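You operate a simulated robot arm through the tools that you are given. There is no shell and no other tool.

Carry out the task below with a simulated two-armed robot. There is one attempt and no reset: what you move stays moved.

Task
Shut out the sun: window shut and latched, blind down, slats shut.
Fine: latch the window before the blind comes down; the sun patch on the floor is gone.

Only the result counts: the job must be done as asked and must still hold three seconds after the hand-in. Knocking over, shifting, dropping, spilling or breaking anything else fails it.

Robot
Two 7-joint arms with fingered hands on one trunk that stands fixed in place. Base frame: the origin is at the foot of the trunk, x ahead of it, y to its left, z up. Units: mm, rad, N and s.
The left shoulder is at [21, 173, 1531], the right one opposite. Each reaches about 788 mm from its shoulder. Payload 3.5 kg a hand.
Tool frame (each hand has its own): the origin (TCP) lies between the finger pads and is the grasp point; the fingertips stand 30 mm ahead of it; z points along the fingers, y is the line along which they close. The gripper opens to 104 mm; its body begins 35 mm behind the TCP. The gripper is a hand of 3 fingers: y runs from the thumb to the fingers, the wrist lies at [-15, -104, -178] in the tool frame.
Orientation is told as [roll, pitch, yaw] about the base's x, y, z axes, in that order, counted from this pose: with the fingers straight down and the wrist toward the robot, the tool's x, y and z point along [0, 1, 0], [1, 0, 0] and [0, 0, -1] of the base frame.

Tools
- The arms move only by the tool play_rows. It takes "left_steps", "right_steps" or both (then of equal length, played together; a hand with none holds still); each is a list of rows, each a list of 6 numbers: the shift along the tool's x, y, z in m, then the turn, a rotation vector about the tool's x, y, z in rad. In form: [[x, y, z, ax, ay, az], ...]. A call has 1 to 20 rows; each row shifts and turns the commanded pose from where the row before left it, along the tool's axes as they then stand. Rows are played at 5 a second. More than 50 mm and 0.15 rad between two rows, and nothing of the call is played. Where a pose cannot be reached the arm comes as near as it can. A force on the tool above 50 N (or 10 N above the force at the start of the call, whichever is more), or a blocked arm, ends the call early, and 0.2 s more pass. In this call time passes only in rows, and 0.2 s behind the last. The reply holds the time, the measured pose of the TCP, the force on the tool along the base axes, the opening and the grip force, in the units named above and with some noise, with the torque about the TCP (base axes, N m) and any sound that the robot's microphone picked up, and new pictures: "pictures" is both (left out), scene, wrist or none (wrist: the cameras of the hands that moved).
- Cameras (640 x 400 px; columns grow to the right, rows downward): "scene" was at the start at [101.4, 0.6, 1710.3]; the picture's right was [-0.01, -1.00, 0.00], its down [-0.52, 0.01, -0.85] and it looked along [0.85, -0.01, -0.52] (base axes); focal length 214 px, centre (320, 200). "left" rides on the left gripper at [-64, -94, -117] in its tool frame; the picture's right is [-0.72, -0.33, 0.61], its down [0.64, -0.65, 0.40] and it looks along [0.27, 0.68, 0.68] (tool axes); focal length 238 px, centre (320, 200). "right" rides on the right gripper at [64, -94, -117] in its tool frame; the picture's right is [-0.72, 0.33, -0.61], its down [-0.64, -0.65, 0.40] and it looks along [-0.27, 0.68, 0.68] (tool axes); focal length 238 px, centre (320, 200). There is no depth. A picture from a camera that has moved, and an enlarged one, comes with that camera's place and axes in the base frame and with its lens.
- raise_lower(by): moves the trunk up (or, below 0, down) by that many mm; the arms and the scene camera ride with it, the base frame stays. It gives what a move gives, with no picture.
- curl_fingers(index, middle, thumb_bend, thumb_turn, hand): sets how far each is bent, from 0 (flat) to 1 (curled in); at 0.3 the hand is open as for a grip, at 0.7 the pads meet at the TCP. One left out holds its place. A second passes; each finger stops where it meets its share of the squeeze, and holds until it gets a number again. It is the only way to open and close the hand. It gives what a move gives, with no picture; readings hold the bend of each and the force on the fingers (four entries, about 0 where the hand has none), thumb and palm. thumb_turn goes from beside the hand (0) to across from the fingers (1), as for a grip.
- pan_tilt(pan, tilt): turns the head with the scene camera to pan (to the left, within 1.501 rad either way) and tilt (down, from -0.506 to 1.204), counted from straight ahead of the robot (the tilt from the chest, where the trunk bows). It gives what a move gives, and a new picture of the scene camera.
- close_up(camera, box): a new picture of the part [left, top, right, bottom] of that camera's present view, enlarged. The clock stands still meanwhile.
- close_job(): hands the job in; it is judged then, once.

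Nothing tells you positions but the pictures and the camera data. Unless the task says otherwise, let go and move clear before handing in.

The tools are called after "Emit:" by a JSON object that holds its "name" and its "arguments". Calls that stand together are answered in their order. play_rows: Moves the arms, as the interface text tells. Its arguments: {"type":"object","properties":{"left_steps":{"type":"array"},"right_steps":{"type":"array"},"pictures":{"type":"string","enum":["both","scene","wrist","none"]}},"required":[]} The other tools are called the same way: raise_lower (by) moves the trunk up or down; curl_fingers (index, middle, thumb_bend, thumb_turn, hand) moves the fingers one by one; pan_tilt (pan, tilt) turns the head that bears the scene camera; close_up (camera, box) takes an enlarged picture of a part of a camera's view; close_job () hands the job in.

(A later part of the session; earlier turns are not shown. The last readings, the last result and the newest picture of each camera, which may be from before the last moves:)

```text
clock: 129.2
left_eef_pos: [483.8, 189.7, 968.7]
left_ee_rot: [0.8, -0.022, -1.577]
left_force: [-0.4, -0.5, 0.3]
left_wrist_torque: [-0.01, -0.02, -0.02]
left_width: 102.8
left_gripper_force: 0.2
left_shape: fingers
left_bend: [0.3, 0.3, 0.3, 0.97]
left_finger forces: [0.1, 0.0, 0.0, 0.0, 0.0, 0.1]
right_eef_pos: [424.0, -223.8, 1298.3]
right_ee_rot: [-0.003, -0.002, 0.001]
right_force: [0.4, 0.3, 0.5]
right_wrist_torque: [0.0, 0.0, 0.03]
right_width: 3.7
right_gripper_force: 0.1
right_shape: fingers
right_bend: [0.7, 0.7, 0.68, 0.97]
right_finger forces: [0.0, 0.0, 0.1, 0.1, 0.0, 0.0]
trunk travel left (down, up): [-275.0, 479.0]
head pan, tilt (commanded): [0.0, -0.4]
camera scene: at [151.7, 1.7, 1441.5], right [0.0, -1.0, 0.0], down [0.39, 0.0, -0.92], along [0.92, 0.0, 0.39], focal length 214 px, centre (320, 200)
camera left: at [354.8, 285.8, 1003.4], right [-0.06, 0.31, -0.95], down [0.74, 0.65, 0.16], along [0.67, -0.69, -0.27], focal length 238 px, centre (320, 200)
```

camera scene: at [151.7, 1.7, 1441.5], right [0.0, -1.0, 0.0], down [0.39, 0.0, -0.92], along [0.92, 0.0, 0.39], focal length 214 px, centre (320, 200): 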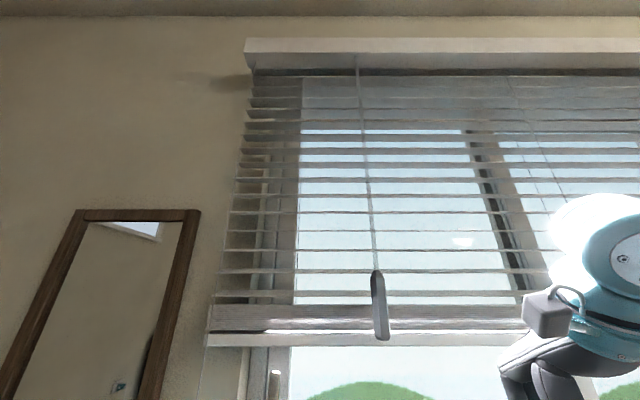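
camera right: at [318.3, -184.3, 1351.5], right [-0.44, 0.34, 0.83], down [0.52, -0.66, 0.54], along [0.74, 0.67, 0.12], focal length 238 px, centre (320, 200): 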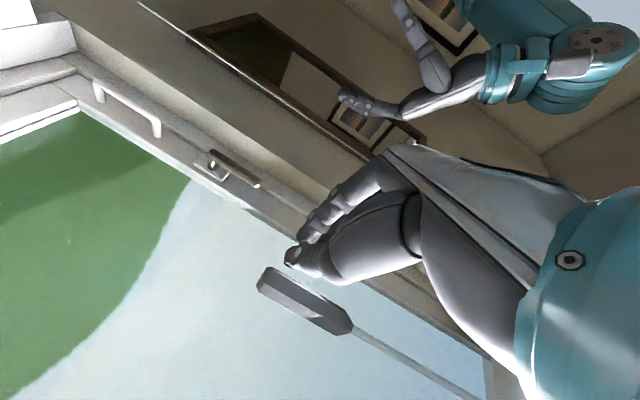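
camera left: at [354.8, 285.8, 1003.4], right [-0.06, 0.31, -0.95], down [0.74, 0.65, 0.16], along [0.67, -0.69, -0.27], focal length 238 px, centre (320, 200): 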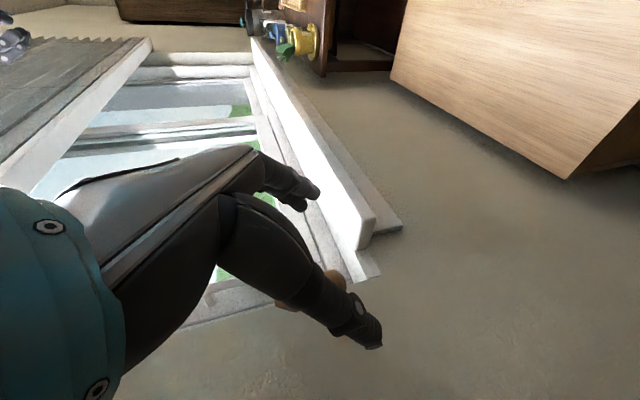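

The blind holds where it is. Now I'll close the left hand, drop below the tassel and come forward under it, keeping the knuckles short of x≈578.

Emit:
{"name": "curl_fingers", "arguments": {"hand": "left", "index": 0.7, "middle": 0.7, "thumb_bend": 0.68}}

Emit:
{"name": "play_rows", "arguments": {"left_steps": [[-0.0177, 0.0007, 0.0172, 0, 0, 0], [-0.0177, 0.0007, 0.0172, 0, 0, 0], [-0.0177, 0.0007, 0.0172, 0, 0, 0], [0.0135, 0, 0.0139, 0, 0, 0], [0.0135, 0, 0.0139, 0, 0, 0], [0.0135, 0, 0.0139, 0, 0, 0]]}}

Emit:
{"name": "pan_tilt", "arguments": {"pan": 0.3, "tilt": 0.4}}

Emit:
{"name": "close_up", "arguments": {"camera": "scene", "box": [230, 180, 400, 340]}}

```text
clock: 130.2
left_eef_pos: [484.1, 189.7, 968.5]
left_ee_rot: [0.801, -0.02, -1.577]
left_force: [0.7, -0.1, -0.4]
left_wrist_torque: [-0.02, -0.04, 0.0]
left_width: 4.0
left_gripper_force: 0.0
left_shape: fingers
left_bend: [0.7, 0.7, 0.68, 0.97]
left_finger forces: [0.1, 0.0, 0.0, 0.1, 0.0, 0.0]
right_eef_pos: [425.8, -224.4, 1298.5]
right_ee_rot: [-0.003, 0.002, 0.001]
right_force: [0.1, 0.4, 0.1]
right_wrist_torque: [-0.02, 0.0, 0.0]
right_width: 3.6
right_gripper_force: 0.0
right_shape: fingers
right_bend: [0.7, 0.7, 0.68, 0.97]
right_finger forces: [0.1, 0.0, 0.0, 0.1, 0.1, 0.1]
trunk travel left (down, up): [-275.0, 479.0]
head pan, tilt (commanded): [0.0, -0.4]
```

```text
clock: 131.6
left_eef_pos: [542.4, 187.2, 895.5]
left_ee_rot: [0.798, -0.021, -1.577]
left_force: [-0.1, 0.0, -0.4]
left_wrist_torque: [-0.04, 0.01, -0.01]
left_width: 4.2
left_gripper_force: 0.1
left_shape: fingers
left_bend: [0.7, 0.7, 0.68, 0.97]
left_finger forces: [0.0, 0.0, 0.0, 0.0, 0.1, 0.0]
right_eef_pos: [425.2, -224.4, 1298.6]
right_ee_rot: [-0.001, 0.0, 0.0]
right_force: [0.1, 0.3, -0.1]
right_wrist_torque: [-0.01, 0.0, -0.02]
right_width: 3.5
right_gripper_force: 0.0
right_shape: fingers
right_bend: [0.7, 0.7, 0.68, 0.97]
right_finger forces: [0.0, 0.0, 0.1, 0.1, 0.1, 0.0]
trunk travel left (down, up): [-275.0, 479.0]
head pan, tilt (commanded): [0.0, -0.4]
camera scene: at [152.2, 1.3, 1441.4], right [0.0, -1.0, 0.0], down [0.39, 0.0, -0.92], along [0.92, 0.0, 0.39], focal length 214 px, centre (320, 200)
camera left: at [414.4, 281.8, 930.3], right [-0.06, 0.31, -0.95], down [0.74, 0.65, 0.16], along [0.67, -0.69, -0.27], focal length 238 px, centre (320, 200)
```

scene: 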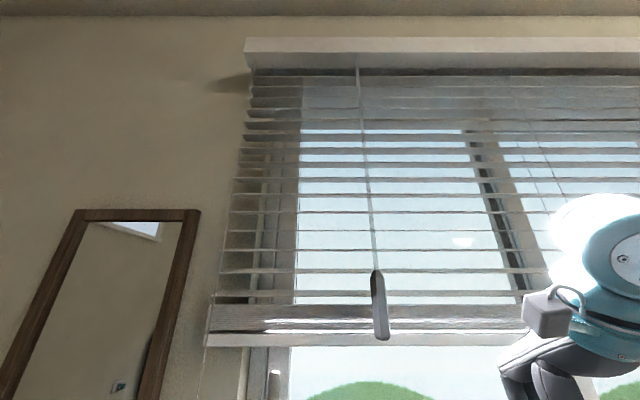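
left: 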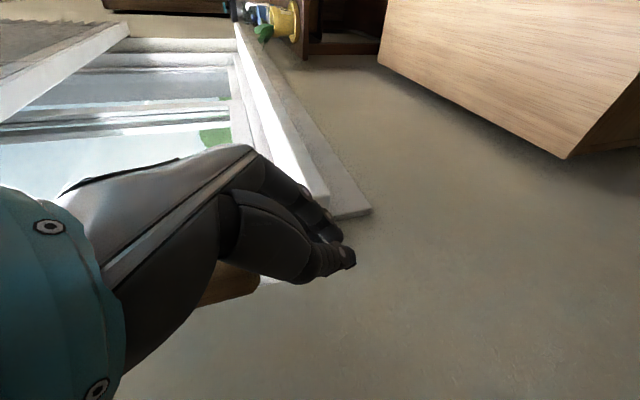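

```text
clock: 132.8
left_eef_pos: [542.6, 185.6, 895.0]
left_ee_rot: [0.799, -0.019, -1.577]
left_force: [-0.1, -0.4, -0.8]
left_wrist_torque: [-0.04, -0.03, 0.0]
left_width: 3.8
left_gripper_force: 0.1
left_shape: fingers
left_bend: [0.7, 0.7, 0.68, 0.97]
left_finger forces: [0.0, 0.0, 0.0, 0.0, 0.0, 0.0]
right_eef_pos: [424.0, -224.8, 1297.5]
right_ee_rot: [-0.004, 0.0, 0.001]
right_force: [-0.5, 0.3, 0.6]
right_wrist_torque: [0.02, -0.03, 0.01]
right_width: 3.4
right_gripper_force: 0.0
right_shape: fingers
right_bend: [0.7, 0.7, 0.68, 0.97]
right_finger forces: [0.0, 0.1, 0.0, 0.0, 0.0, 0.1]
trunk travel left (down, up): [-275.0, 479.0]
head pan, tilt (commanded): [0.3, 0.4]
camera scene: at [167.2, 28.9, 1371.4], right [0.3, -0.96, 0.0], down [-0.37, -0.11, -0.92], along [0.88, 0.27, -0.39], focal length 214 px, centre (320, 200)
```

scene: 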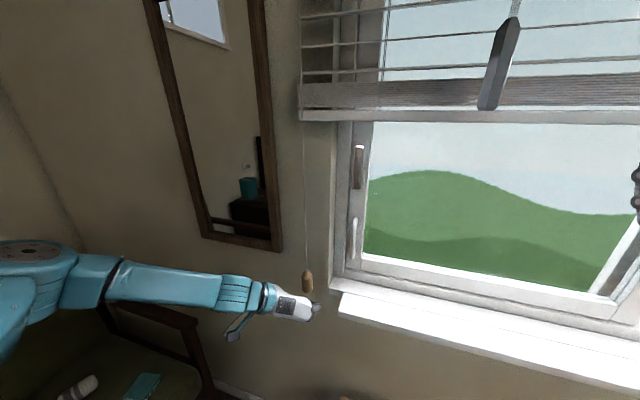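

```text
2.50 times, centred on (315, 260) of scene
camera zoom: at [167.2, 28.9, 1371.4], right [0.3, -0.96, 0.0], down [-0.37, -0.11, -0.92], along [0.88, 0.27, -0.39], focal length 536 px, centre (332, 50)
```

zoom: 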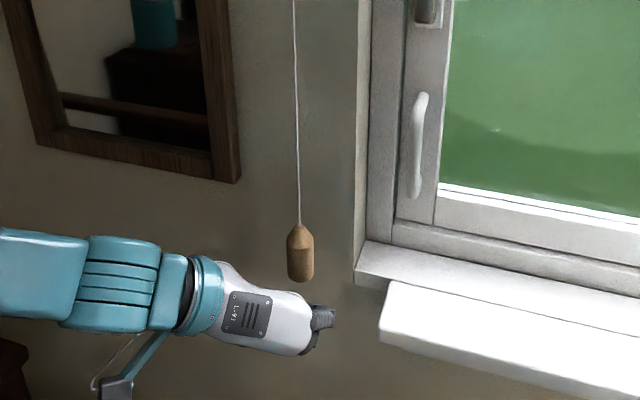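

The tassel hangs just above the closed hand. Pushing up slowly now.

Emit:
{"name": "play_rows", "arguments": {"left_steps": [[0.0108, -0.0005, -0.0105, 0, 0, 0], [0.0108, -0.0005, -0.0105, 0, 0, 0], [0.0108, 0, -0.0105, 0, 0, 0], [0.0108, 0, -0.0105, 0, 0, 0]]}}

Emit:
{"name": "close_up", "arguments": {"camera": "scene", "box": [230, 180, 400, 340]}}

```text
clock: 133.8
left_eef_pos: [543.1, 187.5, 955.4]
left_ee_rot: [0.8, -0.018, -1.579]
left_force: [0.6, -0.3, -1.6]
left_wrist_torque: [0.02, 0.02, -0.02]
left_width: 4.0
left_gripper_force: 1.1
left_shape: fingers
left_bend: [0.7, 0.7, 0.68, 0.97]
left_finger forces: [0.0, 1.4, 0.1, 0.0, 0.1, 0.1]
right_eef_pos: [424.0, -224.0, 1298.5]
right_ee_rot: [-0.004, 0.0, 0.002]
right_force: [0.4, -0.6, 0.3]
right_wrist_torque: [0.0, -0.02, 0.01]
right_width: 3.5
right_gripper_force: 0.1
right_shape: fingers
right_bend: [0.7, 0.7, 0.68, 0.97]
right_finger forces: [0.0, 0.0, 0.0, 0.0, 0.1, 0.0]
trunk travel left (down, up): [-275.0, 479.0]
head pan, tilt (commanded): [0.3, 0.4]
camera scene: at [167.2, 28.8, 1371.4], right [0.3, -0.96, 0.0], down [-0.37, -0.12, -0.92], along [0.88, 0.27, -0.39], focal length 214 px, centre (320, 200)
camera left: at [414.1, 284.0, 991.2], right [-0.06, 0.31, -0.95], down [0.74, 0.65, 0.16], along [0.67, -0.69, -0.27], focal length 238 px, centre (320, 200)
```

scene: 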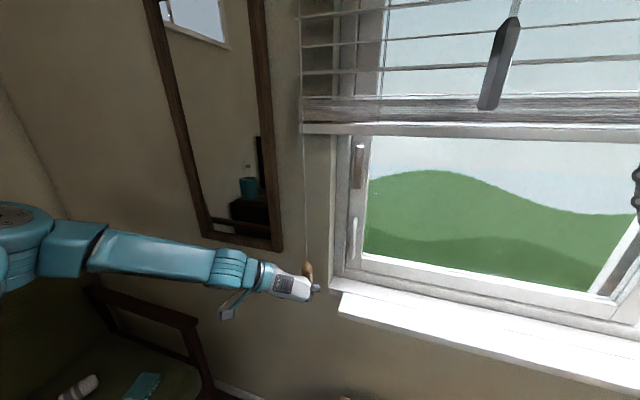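
left: 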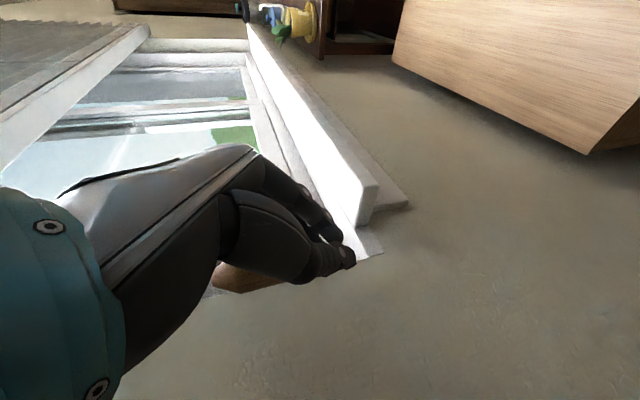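

```text
2.50 times, centred on (315, 260) of scene
camera zoom: at [167.2, 28.8, 1371.4], right [0.3, -0.96, 0.0], down [-0.37, -0.12, -0.92], along [0.88, 0.27, -0.39], focal length 536 px, centre (332, 50)
```

zoom: 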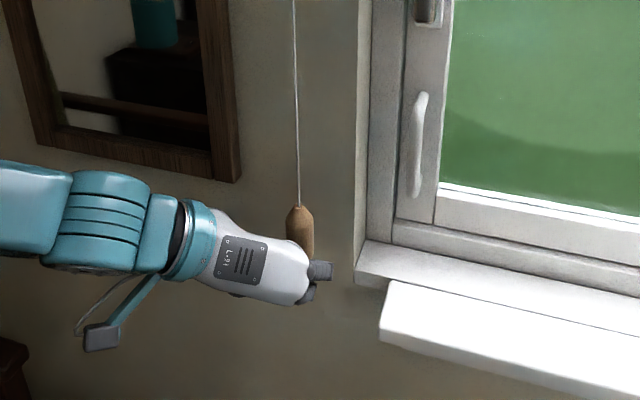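

It works with ~1.5 N. I'll keep lifting, easing the hand back a few millimetres for clearance from the rail.

Emit:
{"name": "play_rows", "arguments": {"left_steps": [[0.0171, 0, -0.0182, 0, 0, 0], [0.0171, 0, -0.0182, 0, 0, 0], [0.0171, 0, -0.0182, 0, 0, 0], [0.0171, 0, -0.0182, 0, 0, 0]]}}

Emit:
{"name": "close_up", "arguments": {"camera": "scene", "box": [230, 120, 400, 280]}}

```text
clock: 134.8
left_eef_pos: [538.0, 190.7, 1056.7]
left_ee_rot: [0.8, -0.022, -1.579]
left_force: [1.7, -1.3, -2.7]
left_wrist_torque: [0.03, 0.07, -0.03]
left_width: 3.9
left_gripper_force: 0.7
left_shape: fingers
left_bend: [0.7, 0.68, 0.68, 0.97]
left_finger forces: [0.0, 2.4, 0.0, 0.1, 0.1, 0.0]
right_eef_pos: [424.6, -224.7, 1299.8]
right_ee_rot: [-0.005, 0.001, 0.001]
right_force: [-0.3, 0.3, 0.5]
right_wrist_torque: [0.0, 0.03, 0.02]
right_width: 3.5
right_gripper_force: 0.1
right_shape: fingers
right_bend: [0.7, 0.7, 0.68, 0.97]
right_finger forces: [0.0, 0.0, 0.0, 0.0, 0.1, 0.0]
trunk travel left (down, up): [-275.0, 479.0]
head pan, tilt (commanded): [0.3, 0.4]
camera scene: at [167.6, 29.2, 1371.3], right [0.3, -0.96, 0.0], down [-0.37, -0.12, -0.92], along [0.88, 0.27, -0.39], focal length 214 px, centre (320, 200)
camera left: at [409.4, 286.4, 1091.6], right [-0.06, 0.31, -0.95], down [0.74, 0.65, 0.16], along [0.67, -0.69, -0.27], focal length 238 px, centre (320, 200)
```

scene: 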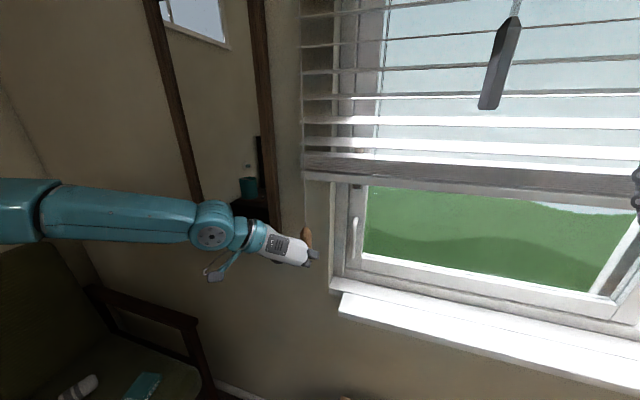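
left: 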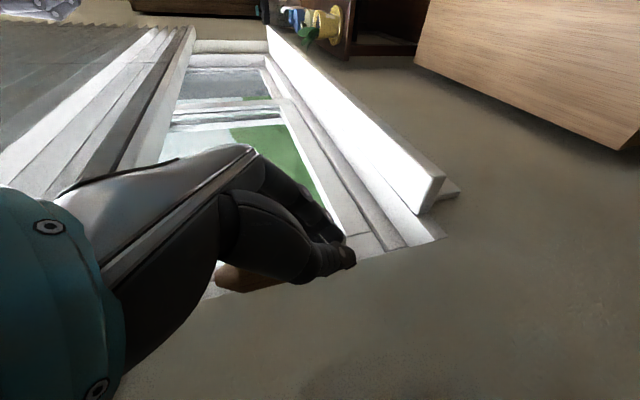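

```text
2.50 times, centred on (315, 200) of scene
camera zoom: at [167.6, 29.2, 1371.3], right [0.3, -0.96, 0.0], down [-0.37, -0.12, -0.92], along [0.88, 0.27, -0.39], focal length 536 px, centre (332, 200)
```

zoom: 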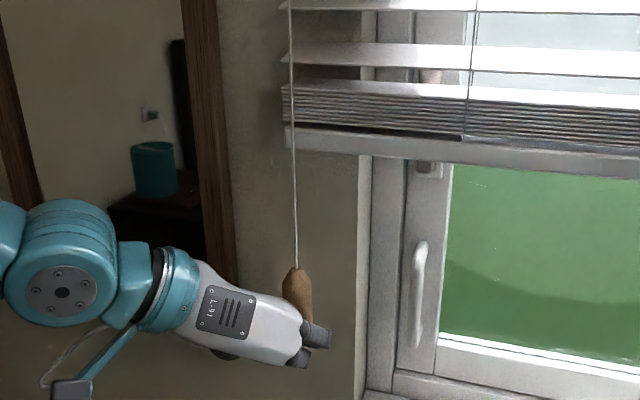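

Clearances look fine (rail front ≈580, my fingers ≲573). Continue up past the rail in careful steps, correcting a small sideways drift.

Emit:
{"name": "play_rows", "arguments": {"left_steps": [[0.0142, 0.0012, -0.0141, 0, 0, 0], [0.0142, 0.0012, -0.0141, 0, 0, 0], [0.0142, 0.001, -0.0141, 0, 0, 0], [0.0142, 0.0005, -0.0141, 0, 0, 0]]}}

Emit:
{"name": "close_up", "arguments": {"camera": "scene", "box": [230, 120, 400, 280]}}

```text
clock: 135.8
left_eef_pos: [537.1, 186.6, 1136.1]
left_ee_rot: [0.8, -0.021, -1.577]
left_force: [1.4, -0.5, -2.4]
left_wrist_torque: [0.01, 0.04, -0.01]
left_width: 3.9
left_gripper_force: 1.0
left_shape: fingers
left_bend: [0.7, 0.69, 0.68, 0.97]
left_finger forces: [0.1, 2.0, 0.1, 0.0, 0.0, 0.0]
right_eef_pos: [425.4, -222.8, 1299.6]
right_ee_rot: [-0.004, -0.001, 0.001]
right_force: [-1.4, 0.3, -0.4]
right_wrist_torque: [-0.03, 0.0, -0.02]
right_width: 3.4
right_gripper_force: 0.1
right_shape: fingers
right_bend: [0.7, 0.7, 0.68, 0.97]
right_finger forces: [0.1, 0.0, 0.0, 0.1, 0.0, 0.0]
trunk travel left (down, up): [-275.0, 479.0]
head pan, tilt (commanded): [0.3, 0.4]
camera scene: at [167.4, 28.9, 1371.4], right [0.3, -0.96, 0.0], down [-0.37, -0.12, -0.92], along [0.88, 0.27, -0.39], focal length 214 px, centre (320, 200)
camera left: at [408.1, 283.7, 1171.2], right [-0.06, 0.31, -0.95], down [0.74, 0.65, 0.16], along [0.67, -0.69, -0.27], focal length 238 px, centre (320, 200)
```

scene: 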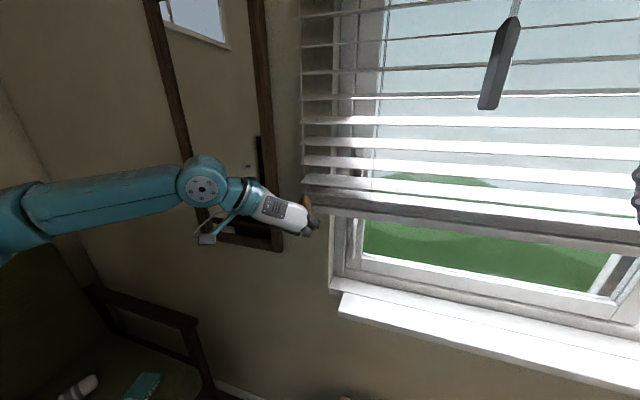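
left: 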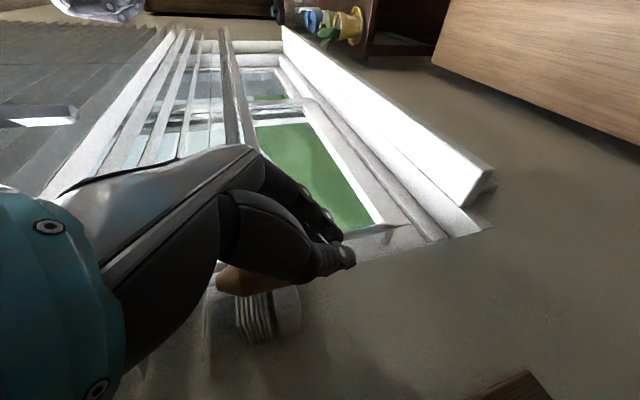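

```text
2.50 times, centred on (315, 200) of scene
camera zoom: at [167.4, 28.9, 1371.4], right [0.3, -0.96, 0.0], down [-0.37, -0.12, -0.92], along [0.88, 0.27, -0.39], focal length 536 px, centre (332, 200)
```

zoom: 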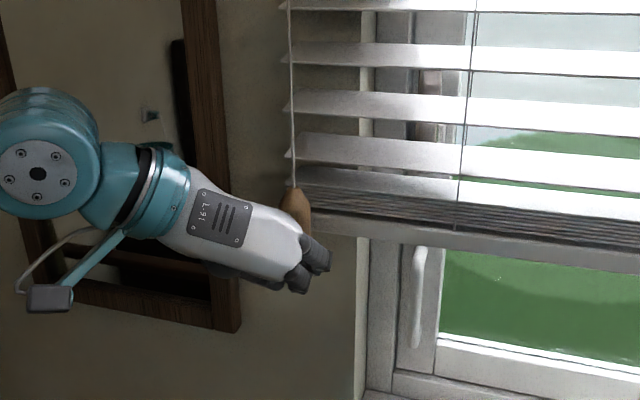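

The tassel is passing in front of the rail without trouble. Continue.

Emit:
{"name": "play_rows", "arguments": {"left_steps": [[0.0108, 0.0003, -0.0107, 0, 0, 0], [0.0108, 0.0003, -0.0107, 0, 0, 0], [0.0108, 0.0003, -0.0107, 0, 0, 0], [0.0142, 0.0003, -0.0141, 0, 0, 0], [0.0142, 0.0003, -0.0141, 0, 0, 0]]}}

Emit:
{"name": "close_up", "arguments": {"camera": "scene", "box": [230, 80, 400, 240]}}

```text
clock: 137.0
left_eef_pos: [536.2, 187.8, 1220.9]
left_ee_rot: [0.8, -0.021, -1.577]
left_force: [1.1, -1.1, -2.8]
left_wrist_torque: [0.04, 0.02, 0.01]
left_width: 3.9
left_gripper_force: 1.2
left_shape: fingers
left_bend: [0.7, 0.69, 0.68, 0.97]
left_finger forces: [0.0, 2.3, 0.0, 0.0, 0.1, 0.1]
right_eef_pos: [425.0, -224.0, 1298.0]
right_ee_rot: [-0.003, 0.001, 0.003]
right_force: [-0.3, -0.6, 0.2]
right_wrist_torque: [0.0, -0.03, 0.03]
right_width: 3.6
right_gripper_force: 0.0
right_shape: fingers
right_bend: [0.7, 0.7, 0.68, 0.97]
right_finger forces: [0.1, 0.0, 0.0, 0.0, 0.0, 0.0]
trunk travel left (down, up): [-275.0, 479.0]
head pan, tilt (commanded): [0.3, 0.4]
camera scene: at [167.5, 28.8, 1371.3], right [0.3, -0.96, 0.0], down [-0.37, -0.12, -0.92], along [0.88, 0.27, -0.39], focal length 214 px, centre (320, 200)
camera left: at [407.7, 283.7, 1256.4], right [-0.06, 0.31, -0.95], down [0.74, 0.65, 0.16], along [0.67, -0.69, -0.27], focal length 238 px, centre (320, 200)
```

scene: 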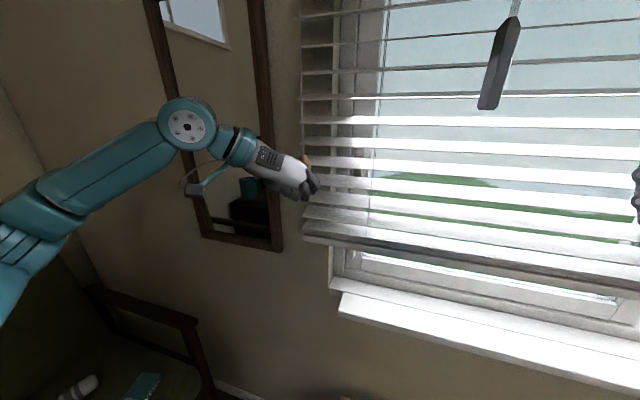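
left: 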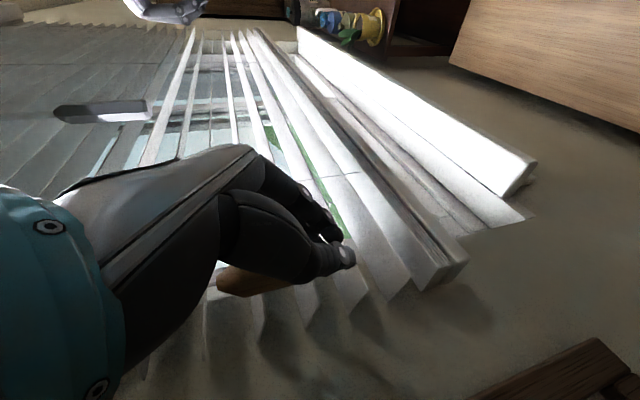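

```text
2.50 times, centred on (315, 160) of scene
camera zoom: at [167.5, 28.8, 1371.3], right [0.3, -0.96, 0.0], down [-0.37, -0.12, -0.92], along [0.88, 0.27, -0.39], focal length 536 px, centre (332, 300)
```

zoom: 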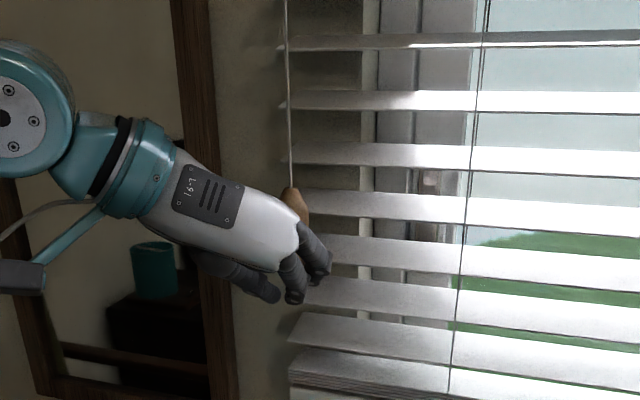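

The rail has passed below the hand. I'll use the trunk for the next 120 mm of lift.

Emit:
{"name": "raise_lower", "arguments": {"by": 120}}

Emit:
{"name": "pan_tilt", "arguments": {"pan": 0.2, "tilt": 0.6}}

```text
clock: 138.5
left_eef_pos: [535.9, 189.0, 1341.5]
left_ee_rot: [0.801, -0.021, -1.579]
left_force: [0.1, -1.5, -1.0]
left_wrist_torque: [0.02, 0.01, -0.03]
left_width: 3.6
left_gripper_force: 0.1
left_shape: fingers
left_bend: [0.7, 0.69, 0.68, 0.97]
left_finger forces: [0.0, 0.8, 0.0, 0.0, 0.1, 0.0]
right_eef_pos: [426.3, -224.9, 1418.7]
right_ee_rot: [-0.004, 0.002, 0.001]
right_force: [-0.1, -0.1, 0.4]
right_wrist_torque: [-0.01, 0.0, -0.02]
right_width: 3.5
right_gripper_force: 0.0
right_shape: fingers
right_bend: [0.7, 0.7, 0.68, 0.97]
right_finger forces: [0.0, 0.1, 0.0, 0.0, 0.0, 0.0]
trunk travel left (down, up): [-395.0, 359.0]
head pan, tilt (commanded): [0.3, 0.4]
```

```text
clock: 139.2
left_eef_pos: [536.2, 187.5, 1340.7]
left_ee_rot: [0.798, -0.021, -1.577]
left_force: [-0.3, -0.1, 0.4]
left_wrist_torque: [-0.01, 0.04, -0.01]
left_width: 3.8
left_gripper_force: 0.1
left_shape: fingers
left_bend: [0.7, 0.69, 0.68, 0.97]
left_finger forces: [0.0, 0.4, 0.0, 0.0, 0.0, 0.1]
right_eef_pos: [424.3, -224.3, 1419.0]
right_ee_rot: [-0.003, 0.0, 0.003]
right_force: [0.0, -1.0, 0.0]
right_wrist_torque: [-0.01, -0.02, -0.03]
right_width: 3.3
right_gripper_force: 0.1
right_shape: fingers
right_bend: [0.7, 0.7, 0.68, 0.97]
right_finger forces: [0.1, 0.0, 0.1, 0.0, 0.1, 0.1]
trunk travel left (down, up): [-395.0, 359.0]
head pan, tilt (commanded): [0.201, 0.6]
camera scene: at [126.3, 19.1, 1474.8], right [0.2, -0.98, 0.0], down [-0.55, -0.11, -0.83], along [0.81, 0.17, -0.56], focal length 214 px, centre (320, 200)
```

scene: 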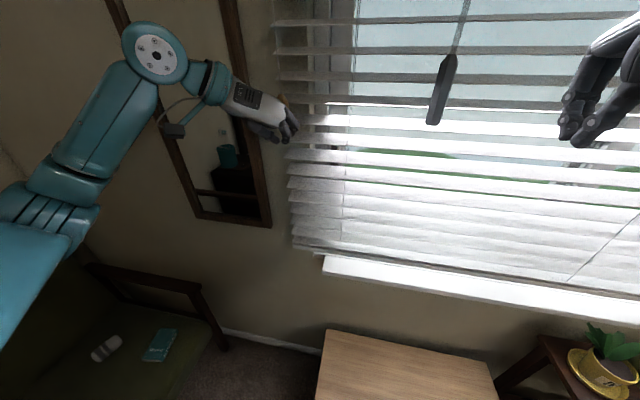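

The rail is nearly at the sill. A few smaller steps up now, watching for the end stop.

Emit:
{"name": "play_rows", "arguments": {"left_steps": [[0.0107, 0.0003, -0.0106, 0, 0, 0], [0.0107, 0.0003, -0.0106, 0, 0, 0], [0.0107, 0.0003, -0.0106, 0, 0, 0], [0.0072, 0.0003, -0.0071, 0, 0, 0]]}}

Emit:
{"name": "close_up", "arguments": {"camera": "scene", "box": [230, 80, 480, 300]}}

```text
clock: 140.2
left_eef_pos: [537.1, 187.1, 1396.6]
left_ee_rot: [0.802, -0.021, -1.577]
left_force: [-0.9, -0.4, -2.3]
left_wrist_torque: [0.05, 0.04, 0.01]
left_width: 3.9
left_gripper_force: 1.7
left_shape: fingers
left_bend: [0.7, 0.69, 0.68, 0.97]
left_finger forces: [0.0, 2.0, 0.0, 0.1, 0.0, 0.0]
right_eef_pos: [424.9, -224.4, 1418.6]
right_ee_rot: [-0.003, 0.001, 0.003]
right_force: [0.4, 0.4, 0.6]
right_wrist_torque: [0.03, -0.01, -0.01]
right_width: 3.6
right_gripper_force: 0.1
right_shape: fingers
right_bend: [0.7, 0.7, 0.68, 0.97]
right_finger forces: [0.0, 0.0, 0.0, 0.2, 0.0, 0.1]
trunk travel left (down, up): [-395.0, 359.0]
head pan, tilt (commanded): [0.201, 0.6]
camera scene: at [126.4, 19.1, 1474.8], right [0.2, -0.98, 0.0], down [-0.55, -0.11, -0.83], along [0.81, 0.16, -0.56], focal length 214 px, centre (320, 200)
camera left: at [407.3, 283.6, 1432.2], right [-0.06, 0.31, -0.95], down [0.74, 0.65, 0.17], along [0.67, -0.69, -0.27], focal length 238 px, centre (320, 200)
```

scene: 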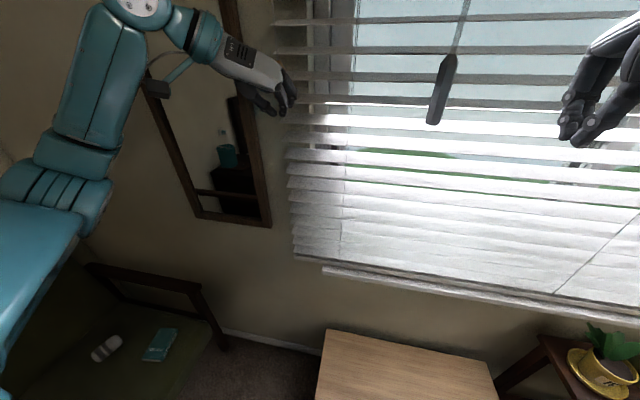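
left: 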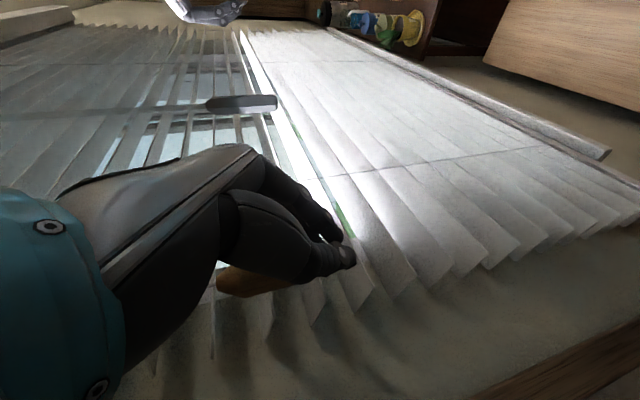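

```text
1.82 times, centred on (355, 190) of scene
camera zoom: at [126.4, 19.1, 1474.8], right [0.2, -0.98, 0.0], down [-0.55, -0.11, -0.83], along [0.81, 0.16, -0.56], focal length 390 px, centre (256, 218)
```

zoom: 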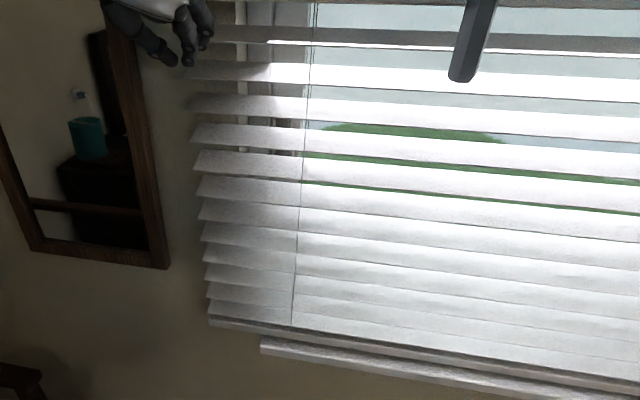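

The slats are almost all spread and the rail is near the sill. Continue in small steps until it stops.

Emit:
{"name": "play_rows", "arguments": {"left_steps": [[0.0057, 0.0002, -0.0056, 0, 0, 0], [0.0057, 0.0002, -0.0056, 0, 0, 0], [0.0057, 0.0002, -0.0056, 0, 0, 0], [0.0057, 0.0002, -0.0056, 0, 0, 0]]}}

Emit:
{"name": "close_up", "arguments": {"camera": "scene", "box": [230, 80, 480, 300]}}

```text
clock: 141.2
left_eef_pos: [531.4, 183.0, 1434.5]
left_ee_rot: [0.815, -0.023, -1.579]
left_force: [0.9, -4.2, -2.6]
left_wrist_torque: [0.01, 0.03, -0.05]
left_width: 4.0
left_gripper_force: 1.8
left_shape: fingers
left_bend: [0.7, 0.65, 0.68, 0.97]
left_finger forces: [0.0, 3.8, 0.0, 0.1, 0.0, 0.1]
right_eef_pos: [422.2, -226.3, 1419.6]
right_ee_rot: [0.0, -0.003, 0.0]
right_force: [0.3, -0.2, -0.1]
right_wrist_torque: [0.01, -0.03, 0.0]
right_width: 3.6
right_gripper_force: 0.0
right_shape: fingers
right_bend: [0.7, 0.7, 0.68, 0.98]
right_finger forces: [0.0, 0.1, 0.0, 0.0, 0.0, 0.1]
trunk travel left (down, up): [-395.0, 359.0]
head pan, tilt (commanded): [0.201, 0.6]
camera scene: at [124.5, 16.1, 1475.6], right [0.2, -0.98, 0.0], down [-0.55, -0.11, -0.83], along [0.81, 0.17, -0.56], focal length 214 px, centre (320, 200)
camera left: at [403.8, 280.1, 1467.3], right [-0.05, 0.3, -0.95], down [0.74, 0.65, 0.17], along [0.67, -0.7, -0.26], focal length 238 px, centre (320, 200)
```

scene: 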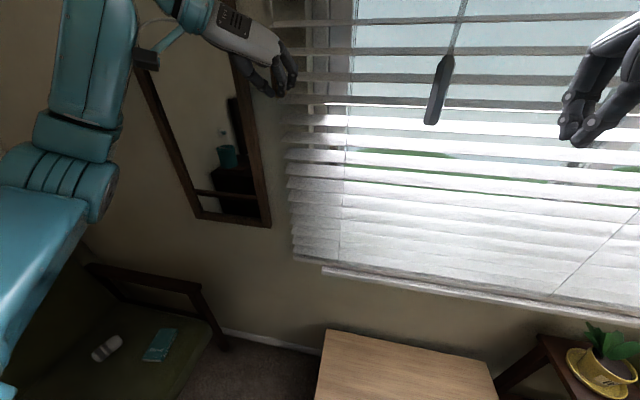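
left: 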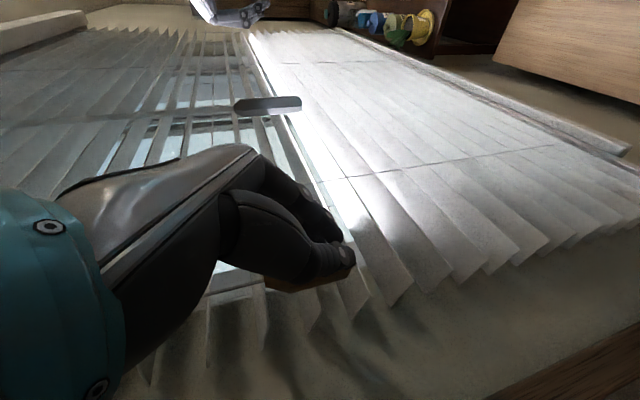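

```text
1.82 times, centred on (355, 190) of scene
camera zoom: at [124.5, 16.1, 1475.6], right [0.2, -0.98, 0.0], down [-0.55, -0.11, -0.83], along [0.81, 0.17, -0.56], focal length 390 px, centre (256, 218)
```

zoom: 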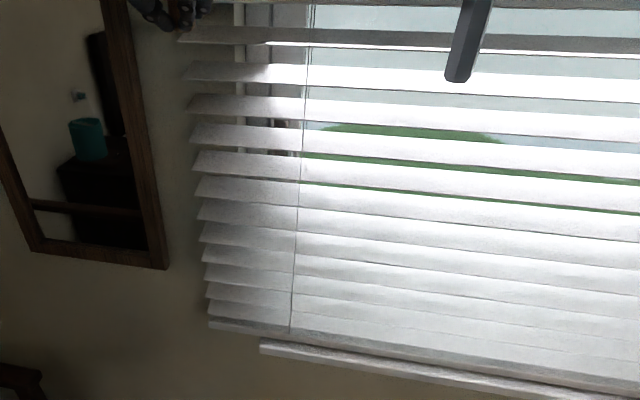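

The blind seems to have stopped moving, while my hand slid up beside the tassel. I'll back the hand away and check the tassel and rail.

Emit:
{"name": "play_rows", "arguments": {"left_steps": [[-0.0105, 0, -0.0108, 0, 0, 0], [-0.014, 0, -0.0144, 0, 0, 0], [-0.0143, 0.0, 0.014, 0, 0, 0], [-0.0143, 0.0, 0.014, 0, 0, 0], [-0.0143, 0.0, 0.014, 0, 0, 0]]}}

Emit:
{"name": "pan_tilt", "arguments": {"pan": 0.3, "tilt": 0.3}}

Emit:
{"name": "close_up", "arguments": {"camera": "scene", "box": [230, 80, 400, 240]}}

```text
clock: 142.4
left_eef_pos: [500.6, 186.7, 1367.4]
left_ee_rot: [0.799, -0.02, -1.578]
left_force: [0.2, -0.3, 1.2]
left_wrist_torque: [0.01, 0.0, 0.01]
left_width: 3.6
left_gripper_force: 0.0
left_shape: fingers
left_bend: [0.7, 0.7, 0.68, 0.97]
left_finger forces: [0.1, 0.0, 0.1, 0.1, 0.1, 0.1]
right_eef_pos: [425.2, -223.7, 1419.2]
right_ee_rot: [-0.004, 0.001, 0.001]
right_force: [-1.0, 0.4, -0.1]
right_wrist_torque: [0.01, 0.01, 0.0]
right_width: 3.4
right_gripper_force: 0.1
right_shape: fingers
right_bend: [0.7, 0.7, 0.68, 0.97]
right_finger forces: [0.0, 0.1, 0.0, 0.0, 0.0, 0.0]
trunk travel left (down, up): [-395.0, 359.0]
head pan, tilt (commanded): [0.201, 0.6]
camera scene: at [126.7, 19.5, 1474.7], right [0.2, -0.98, 0.0], down [-0.55, -0.11, -0.82], along [0.81, 0.16, -0.57], focal length 214 px, centre (320, 200)
camera left: at [372.3, 283.9, 1402.2], right [-0.06, 0.31, -0.95], down [0.74, 0.65, 0.16], along [0.67, -0.69, -0.27], focal length 238 px, centre (320, 200)
```

scene: 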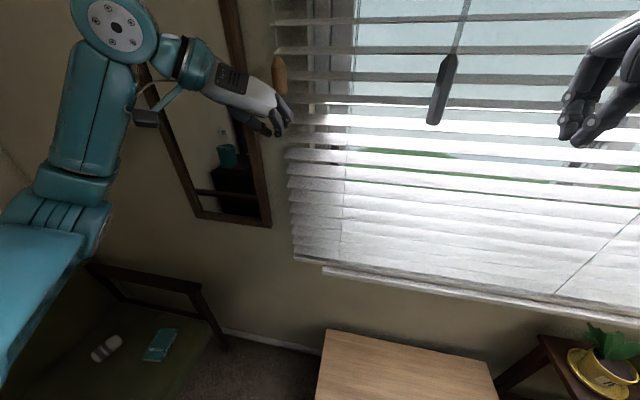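
left: 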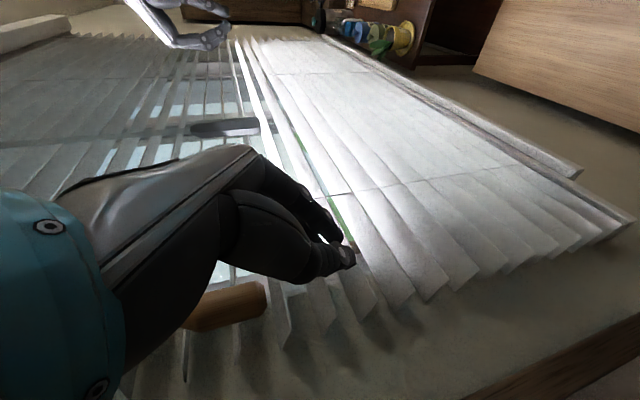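

```text
clock: 143.2
left_eef_pos: [500.7, 187.0, 1368.1]
left_ee_rot: [0.798, -0.021, -1.577]
left_force: [0.6, -0.4, 0.2]
left_wrist_torque: [0.0, 0.02, 0.01]
left_width: 3.7
left_gripper_force: 0.1
left_shape: fingers
left_bend: [0.7, 0.7, 0.68, 0.97]
left_finger forces: [0.0, 0.0, 0.1, 0.0, 0.0, 0.0]
right_eef_pos: [424.8, -224.3, 1418.8]
right_ee_rot: [-0.004, -0.001, 0.001]
right_force: [0.0, -1.3, -0.3]
right_wrist_torque: [-0.01, 0.01, 0.0]
right_width: 3.6
right_gripper_force: 0.0
right_shape: fingers
right_bend: [0.7, 0.7, 0.68, 0.97]
right_finger forces: [0.0, 0.1, 0.0, 0.0, 0.0, 0.0]
trunk travel left (down, up): [-395.0, 359.0]
head pan, tilt (commanded): [0.3, 0.3]
camera scene: at [128.9, 29.2, 1502.2], right [0.3, -0.96, 0.0], down [-0.28, -0.09, -0.95], along [0.91, 0.28, -0.3], focal length 214 px, centre (320, 200)
```

scene: 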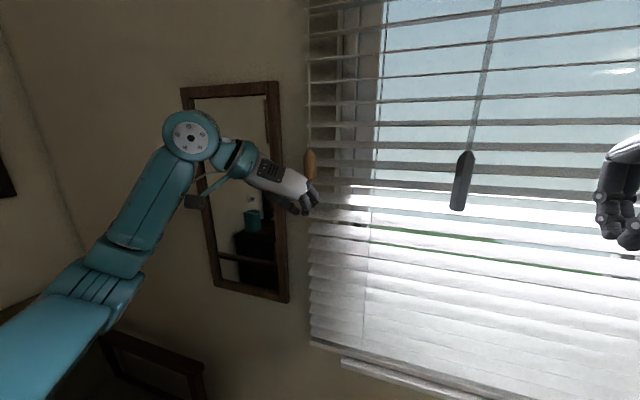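

```text
2.50 times, centred on (315, 160) of scene
camera zoom: at [128.9, 29.2, 1502.2], right [0.3, -0.96, 0.0], down [-0.28, -0.09, -0.95], along [0.91, 0.28, -0.3], focal length 536 px, centre (332, 300)
```

zoom: 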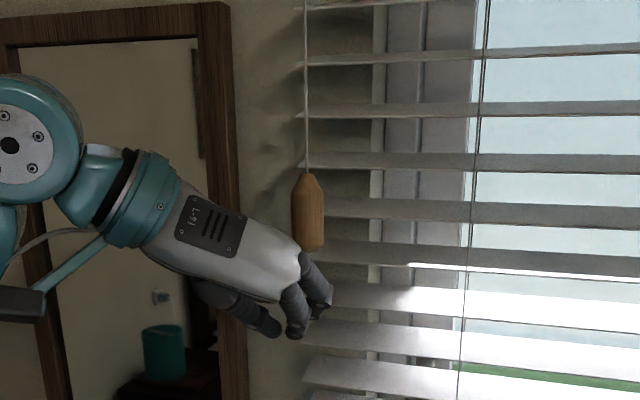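

Emit:
{"name": "close_up", "arguments": {"camera": "scene", "box": [290, 200, 420, 400]}}

Emit:
{"name": "close_up", "arguments": {"camera": "left", "box": [400, 80, 640, 280]}}

```text
2.00 times, centred on (355, 300) of scene
camera zoom: at [128.9, 29.2, 1502.2], right [0.3, -0.96, 0.0], down [-0.28, -0.09, -0.95], along [0.91, 0.28, -0.3], focal length 429 px, centre (250, 0)
```

zoom: 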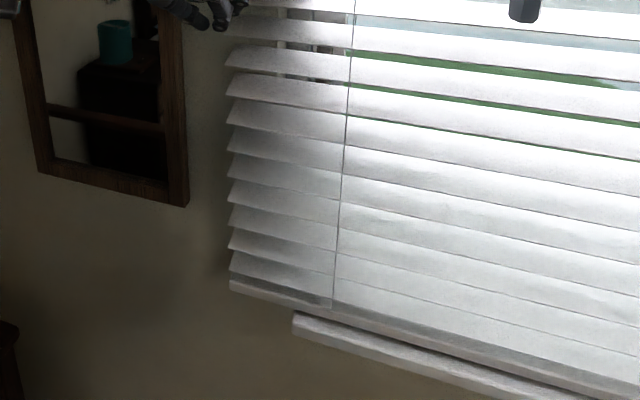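

```text
2.00 times, centred on (520, 180) of left
camera zoom: at [372.1, 283.6, 1402.6], right [-0.06, 0.31, -0.95], down [0.74, 0.65, 0.16], along [0.67, -0.69, -0.27], focal length 477 px, centre (-80, 240)
```

zoom: 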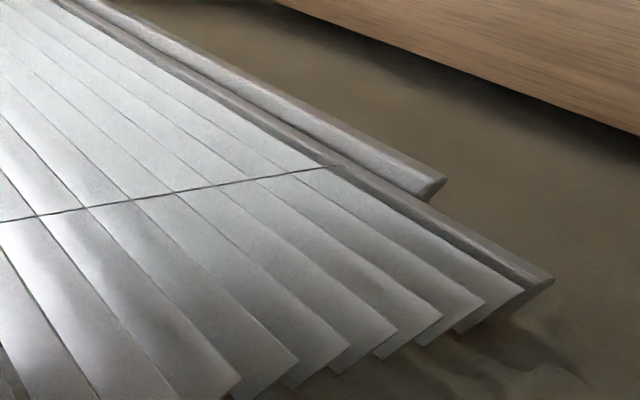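

The slats are evenly spread right down to the rail at the sill. I'll give the tassel one last firm nudge upward to make sure it is at its stop.

Emit:
{"name": "play_rows", "arguments": {"left_steps": [[0.0139, 0, 0.0143, 0, 0, 0], [0.0139, 0, 0.0143, 0, 0, 0], [0.0072, 0, -0.007, 0, 0, 0], [0.0072, 0, -0.007, 0, 0, 0], [0.0057, 0, -0.0056, 0, 0, 0], [0.0036, 0, -0.0035, 0, 0, 0]]}}

```text
clock: 144.6
left_eef_pos: [540.2, 186.7, 1400.7]
left_ee_rot: [0.799, -0.019, -1.578]
left_force: [-0.1, -0.9, -0.2]
left_wrist_torque: [-0.01, 0.02, -0.01]
left_width: 3.6
left_gripper_force: 0.5
left_shape: fingers
left_bend: [0.7, 0.7, 0.68, 0.97]
left_finger forces: [0.1, 0.4, 0.0, 0.1, 0.0, 0.0]
right_eef_pos: [424.3, -225.1, 1417.8]
right_ee_rot: [-0.004, -0.001, 0.002]
right_force: [-0.5, 0.8, 0.0]
right_wrist_torque: [0.0, -0.02, -0.02]
right_width: 3.4
right_gripper_force: 0.0
right_shape: fingers
right_bend: [0.7, 0.7, 0.68, 0.97]
right_finger forces: [0.0, 0.0, 0.0, 0.1, 0.0, 0.0]
trunk travel left (down, up): [-395.0, 359.0]
head pan, tilt (commanded): [0.3, 0.3]
camera scene: at [129.0, 29.1, 1502.2], right [0.3, -0.96, 0.0], down [-0.28, -0.09, -0.96], along [0.91, 0.28, -0.3], focal length 214 px, centre (320, 200)
camera left: at [412.2, 283.2, 1436.4], right [-0.06, 0.31, -0.95], down [0.74, 0.65, 0.16], along [0.67, -0.69, -0.27], focal length 238 px, centre (320, 200)
```

scene: 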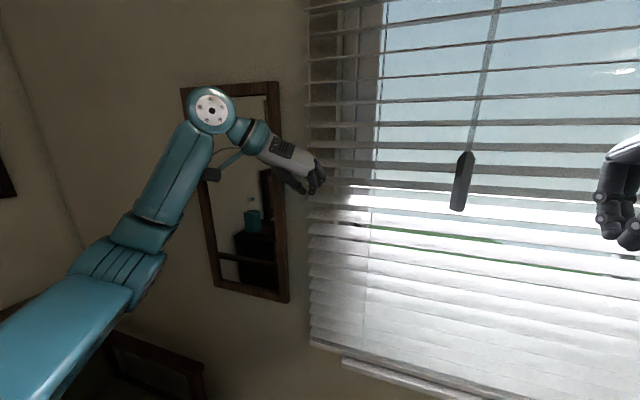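
left: 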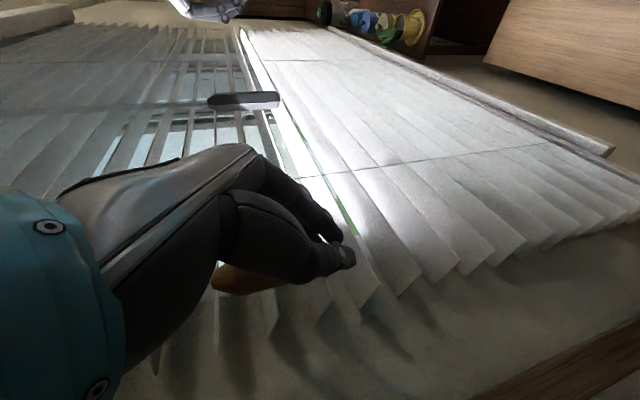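

Just touching. Two more small steps to confirm the stop.

Emit:
{"name": "play_rows", "arguments": {"left_steps": [[0.0036, 0, -0.0035, 0, 0, 0], [0.0029, 0, -0.0028, 0, 0, 0]], "pictures": "none"}}

```text
clock: 145.2
left_eef_pos: [541.2, 188.1, 1406.9]
left_ee_rot: [0.789, -0.015, -1.578]
left_force: [-4.6, 1.1, -18.1]
left_wrist_torque: [0.31, 0.43, -0.03]
left_width: 3.7
left_gripper_force: 8.3
left_shape: fingers
left_bend: [0.7, 0.69, 0.68, 0.97]
left_finger forces: [0.0, 16.6, 0.0, 0.1, 0.0, 0.1]
right_eef_pos: [426.2, -223.0, 1418.1]
right_ee_rot: [-0.003, 0.002, 0.002]
right_force: [0.0, -0.2, -1.0]
right_wrist_torque: [-0.02, 0.0, 0.02]
right_width: 3.3
right_gripper_force: 0.0
right_shape: fingers
right_bend: [0.7, 0.7, 0.68, 0.97]
right_finger forces: [0.0, 0.0, 0.0, 0.0, 0.0, 0.1]
trunk travel left (down, up): [-395.0, 359.0]
head pan, tilt (commanded): [0.3, 0.3]
```

18 N and no movement: the blind is fully down. I'll withdraw the left hand from the tassel, then turn the right hand to take the tilt wand.

Emit:
{"name": "play_rows", "arguments": {"left_steps": [[-0.0145, 0, 0.014, 0, 0, 0], [-0.0145, 0, 0.014, 0, 0, 0], [-0.014, 0, -0.0143, 0, 0, 0], [-0.014, 0, -0.0143, 0, 0, 0], [-0.014, 0, -0.0143, 0, 0, 0], [-0.014, 0, -0.0143, 0, 0, 0]], "right_steps": [[0, 0.01, 0, 0, 0, 0], [0, 0.01, 0, 0, 0, 0], [0, 0.01, 0, 0, 0, 0], [0, 0.01, 0, 0, 0, 0], [0, 0.01, 0, 0, 0, 0], [0, 0.01, 0, 0, 0, 0]], "pictures": "none"}}

Emit:
{"name": "play_rows", "arguments": {"right_steps": [[0, 0, 0, -0.0806, -0.0806, -0.0806], [0, 0, 0, -0.0806, -0.0806, -0.0806], [0, 0, 0, -0.0806, -0.0806, -0.0806], [0, 0, 0, -0.0806, -0.0806, -0.0806], [0, 0, 0, -0.0806, -0.0806, -0.0806], [0, 0, 0, -0.0806, -0.0806, -0.0806], [0, 0, 0, -0.0806, -0.0806, -0.0806], [0, 0, 0, -0.0806, -0.0806, -0.0806], [0, 0, 0, -0.0806, -0.0806, -0.0806], [0, 0, 0, -0.0806, -0.0806, -0.0806], [0, 0, 0, -0.0806, -0.0806, -0.0806], [0, 0, 0, -0.0806, -0.0806, -0.0806], [0, 0, 0, -0.0806, -0.0806, -0.0806], [0, 0, 0, -0.0806, -0.0806, -0.0806], [0, 0, 0, -0.0806, -0.0806, -0.0806]], "pictures": "none"}}

Emit:
{"name": "pan_tilt", "arguments": {"pan": -0.15, "tilt": 0.15}}

Emit:
{"name": "close_up", "arguments": {"camera": "right", "box": [0, 0, 640, 400]}}

```text
clock: 146.6
left_eef_pos: [459.3, 187.8, 1370.2]
left_ee_rot: [0.799, -0.022, -1.577]
left_force: [-0.1, 0.4, -0.7]
left_wrist_torque: [0.0, 0.0, -0.01]
left_width: 3.7
left_gripper_force: 0.1
left_shape: fingers
left_bend: [0.7, 0.7, 0.68, 0.97]
left_finger forces: [0.1, 0.0, 0.1, 0.0, 0.0, 0.0]
right_eef_pos: [485.2, -223.6, 1419.0]
right_ee_rot: [-0.003, 0.0, 0.002]
right_force: [0.6, -0.7, 0.6]
right_wrist_torque: [0.01, 0.03, 0.02]
right_width: 3.4
right_gripper_force: 0.1
right_shape: fingers
right_bend: [0.7, 0.7, 0.68, 0.97]
right_finger forces: [0.0, 0.1, 0.0, 0.0, 0.0, 0.1]
trunk travel left (down, up): [-395.0, 359.0]
head pan, tilt (commanded): [0.3, 0.3]
```

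```text
clock: 149.8
left_eef_pos: [460.4, 187.0, 1370.3]
left_ee_rot: [0.8, -0.017, -1.579]
left_force: [-0.3, 0.5, 0.3]
left_wrist_torque: [0.03, 0.03, 0.01]
left_width: 3.8
left_gripper_force: 0.0
left_shape: fingers
left_bend: [0.7, 0.7, 0.68, 0.97]
left_finger forces: [0.1, 0.0, 0.0, 0.0, 0.0, 0.0]
right_eef_pos: [490.2, -222.5, 1413.6]
right_ee_rot: [-1.572, 0.004, 1.574]
right_force: [0.4, 0.1, 0.4]
right_wrist_torque: [0.02, 0.03, 0.0]
right_width: 3.6
right_gripper_force: 0.1
right_shape: fingers
right_bend: [0.7, 0.7, 0.68, 0.97]
right_finger forces: [0.0, 0.0, 0.0, 0.1, 0.0, 0.0]
right hand out of reach, approached as far as the arm can: row 14
trunk travel left (down, up): [-395.0, 359.0]
head pan, tilt (commanded): [0.3, 0.3]
```

```text
clock: 150.7
left_eef_pos: [460.7, 188.4, 1369.8]
left_ee_rot: [0.8, -0.022, -1.577]
left_force: [0.3, 0.4, 0.2]
left_wrist_torque: [0.01, 0.01, -0.02]
left_width: 3.9
left_gripper_force: 0.0
left_shape: fingers
left_bend: [0.7, 0.7, 0.68, 0.97]
left_finger forces: [0.0, 0.0, 0.0, 0.0, 0.1, 0.1]
right_eef_pos: [491.0, -221.6, 1414.7]
right_ee_rot: [-1.57, 0.002, 1.57]
right_force: [0.1, 0.7, -0.2]
right_wrist_torque: [-0.01, 0.0, 0.01]
right_width: 3.8
right_gripper_force: 0.0
right_shape: fingers
right_bend: [0.7, 0.7, 0.68, 0.97]
right_finger forces: [0.0, 0.0, 0.0, 0.1, 0.1, 0.0]
trunk travel left (down, up): [-395.0, 359.0]
head pan, tilt (commanded): [-0.15, 0.15]
camera scene: at [131.4, -12.3, 1516.2], right [-0.15, -0.99, 0.0], down [-0.15, 0.02, -0.99], along [0.98, -0.15, -0.15], focal length 214 px, centre (320, 200)
```

scene: 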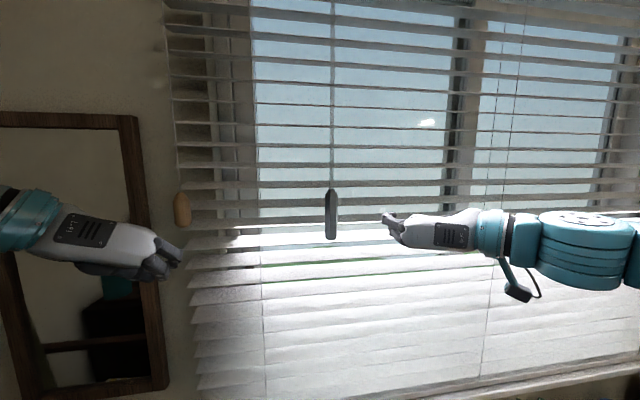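

```text
1.00 times, centred on (320, 200) of right (not enlarged: the box is as wide or as high as the picture)
camera zoom: at [372.6, -315.5, 1350.6], right [-0.61, 0.33, 0.72], down [0.4, -0.65, 0.64], along [0.68, 0.68, 0.27], focal length 238 px, centre (320, 200)
```

zoom: 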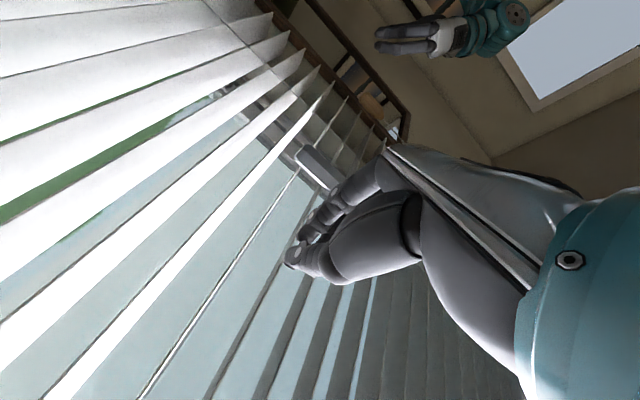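

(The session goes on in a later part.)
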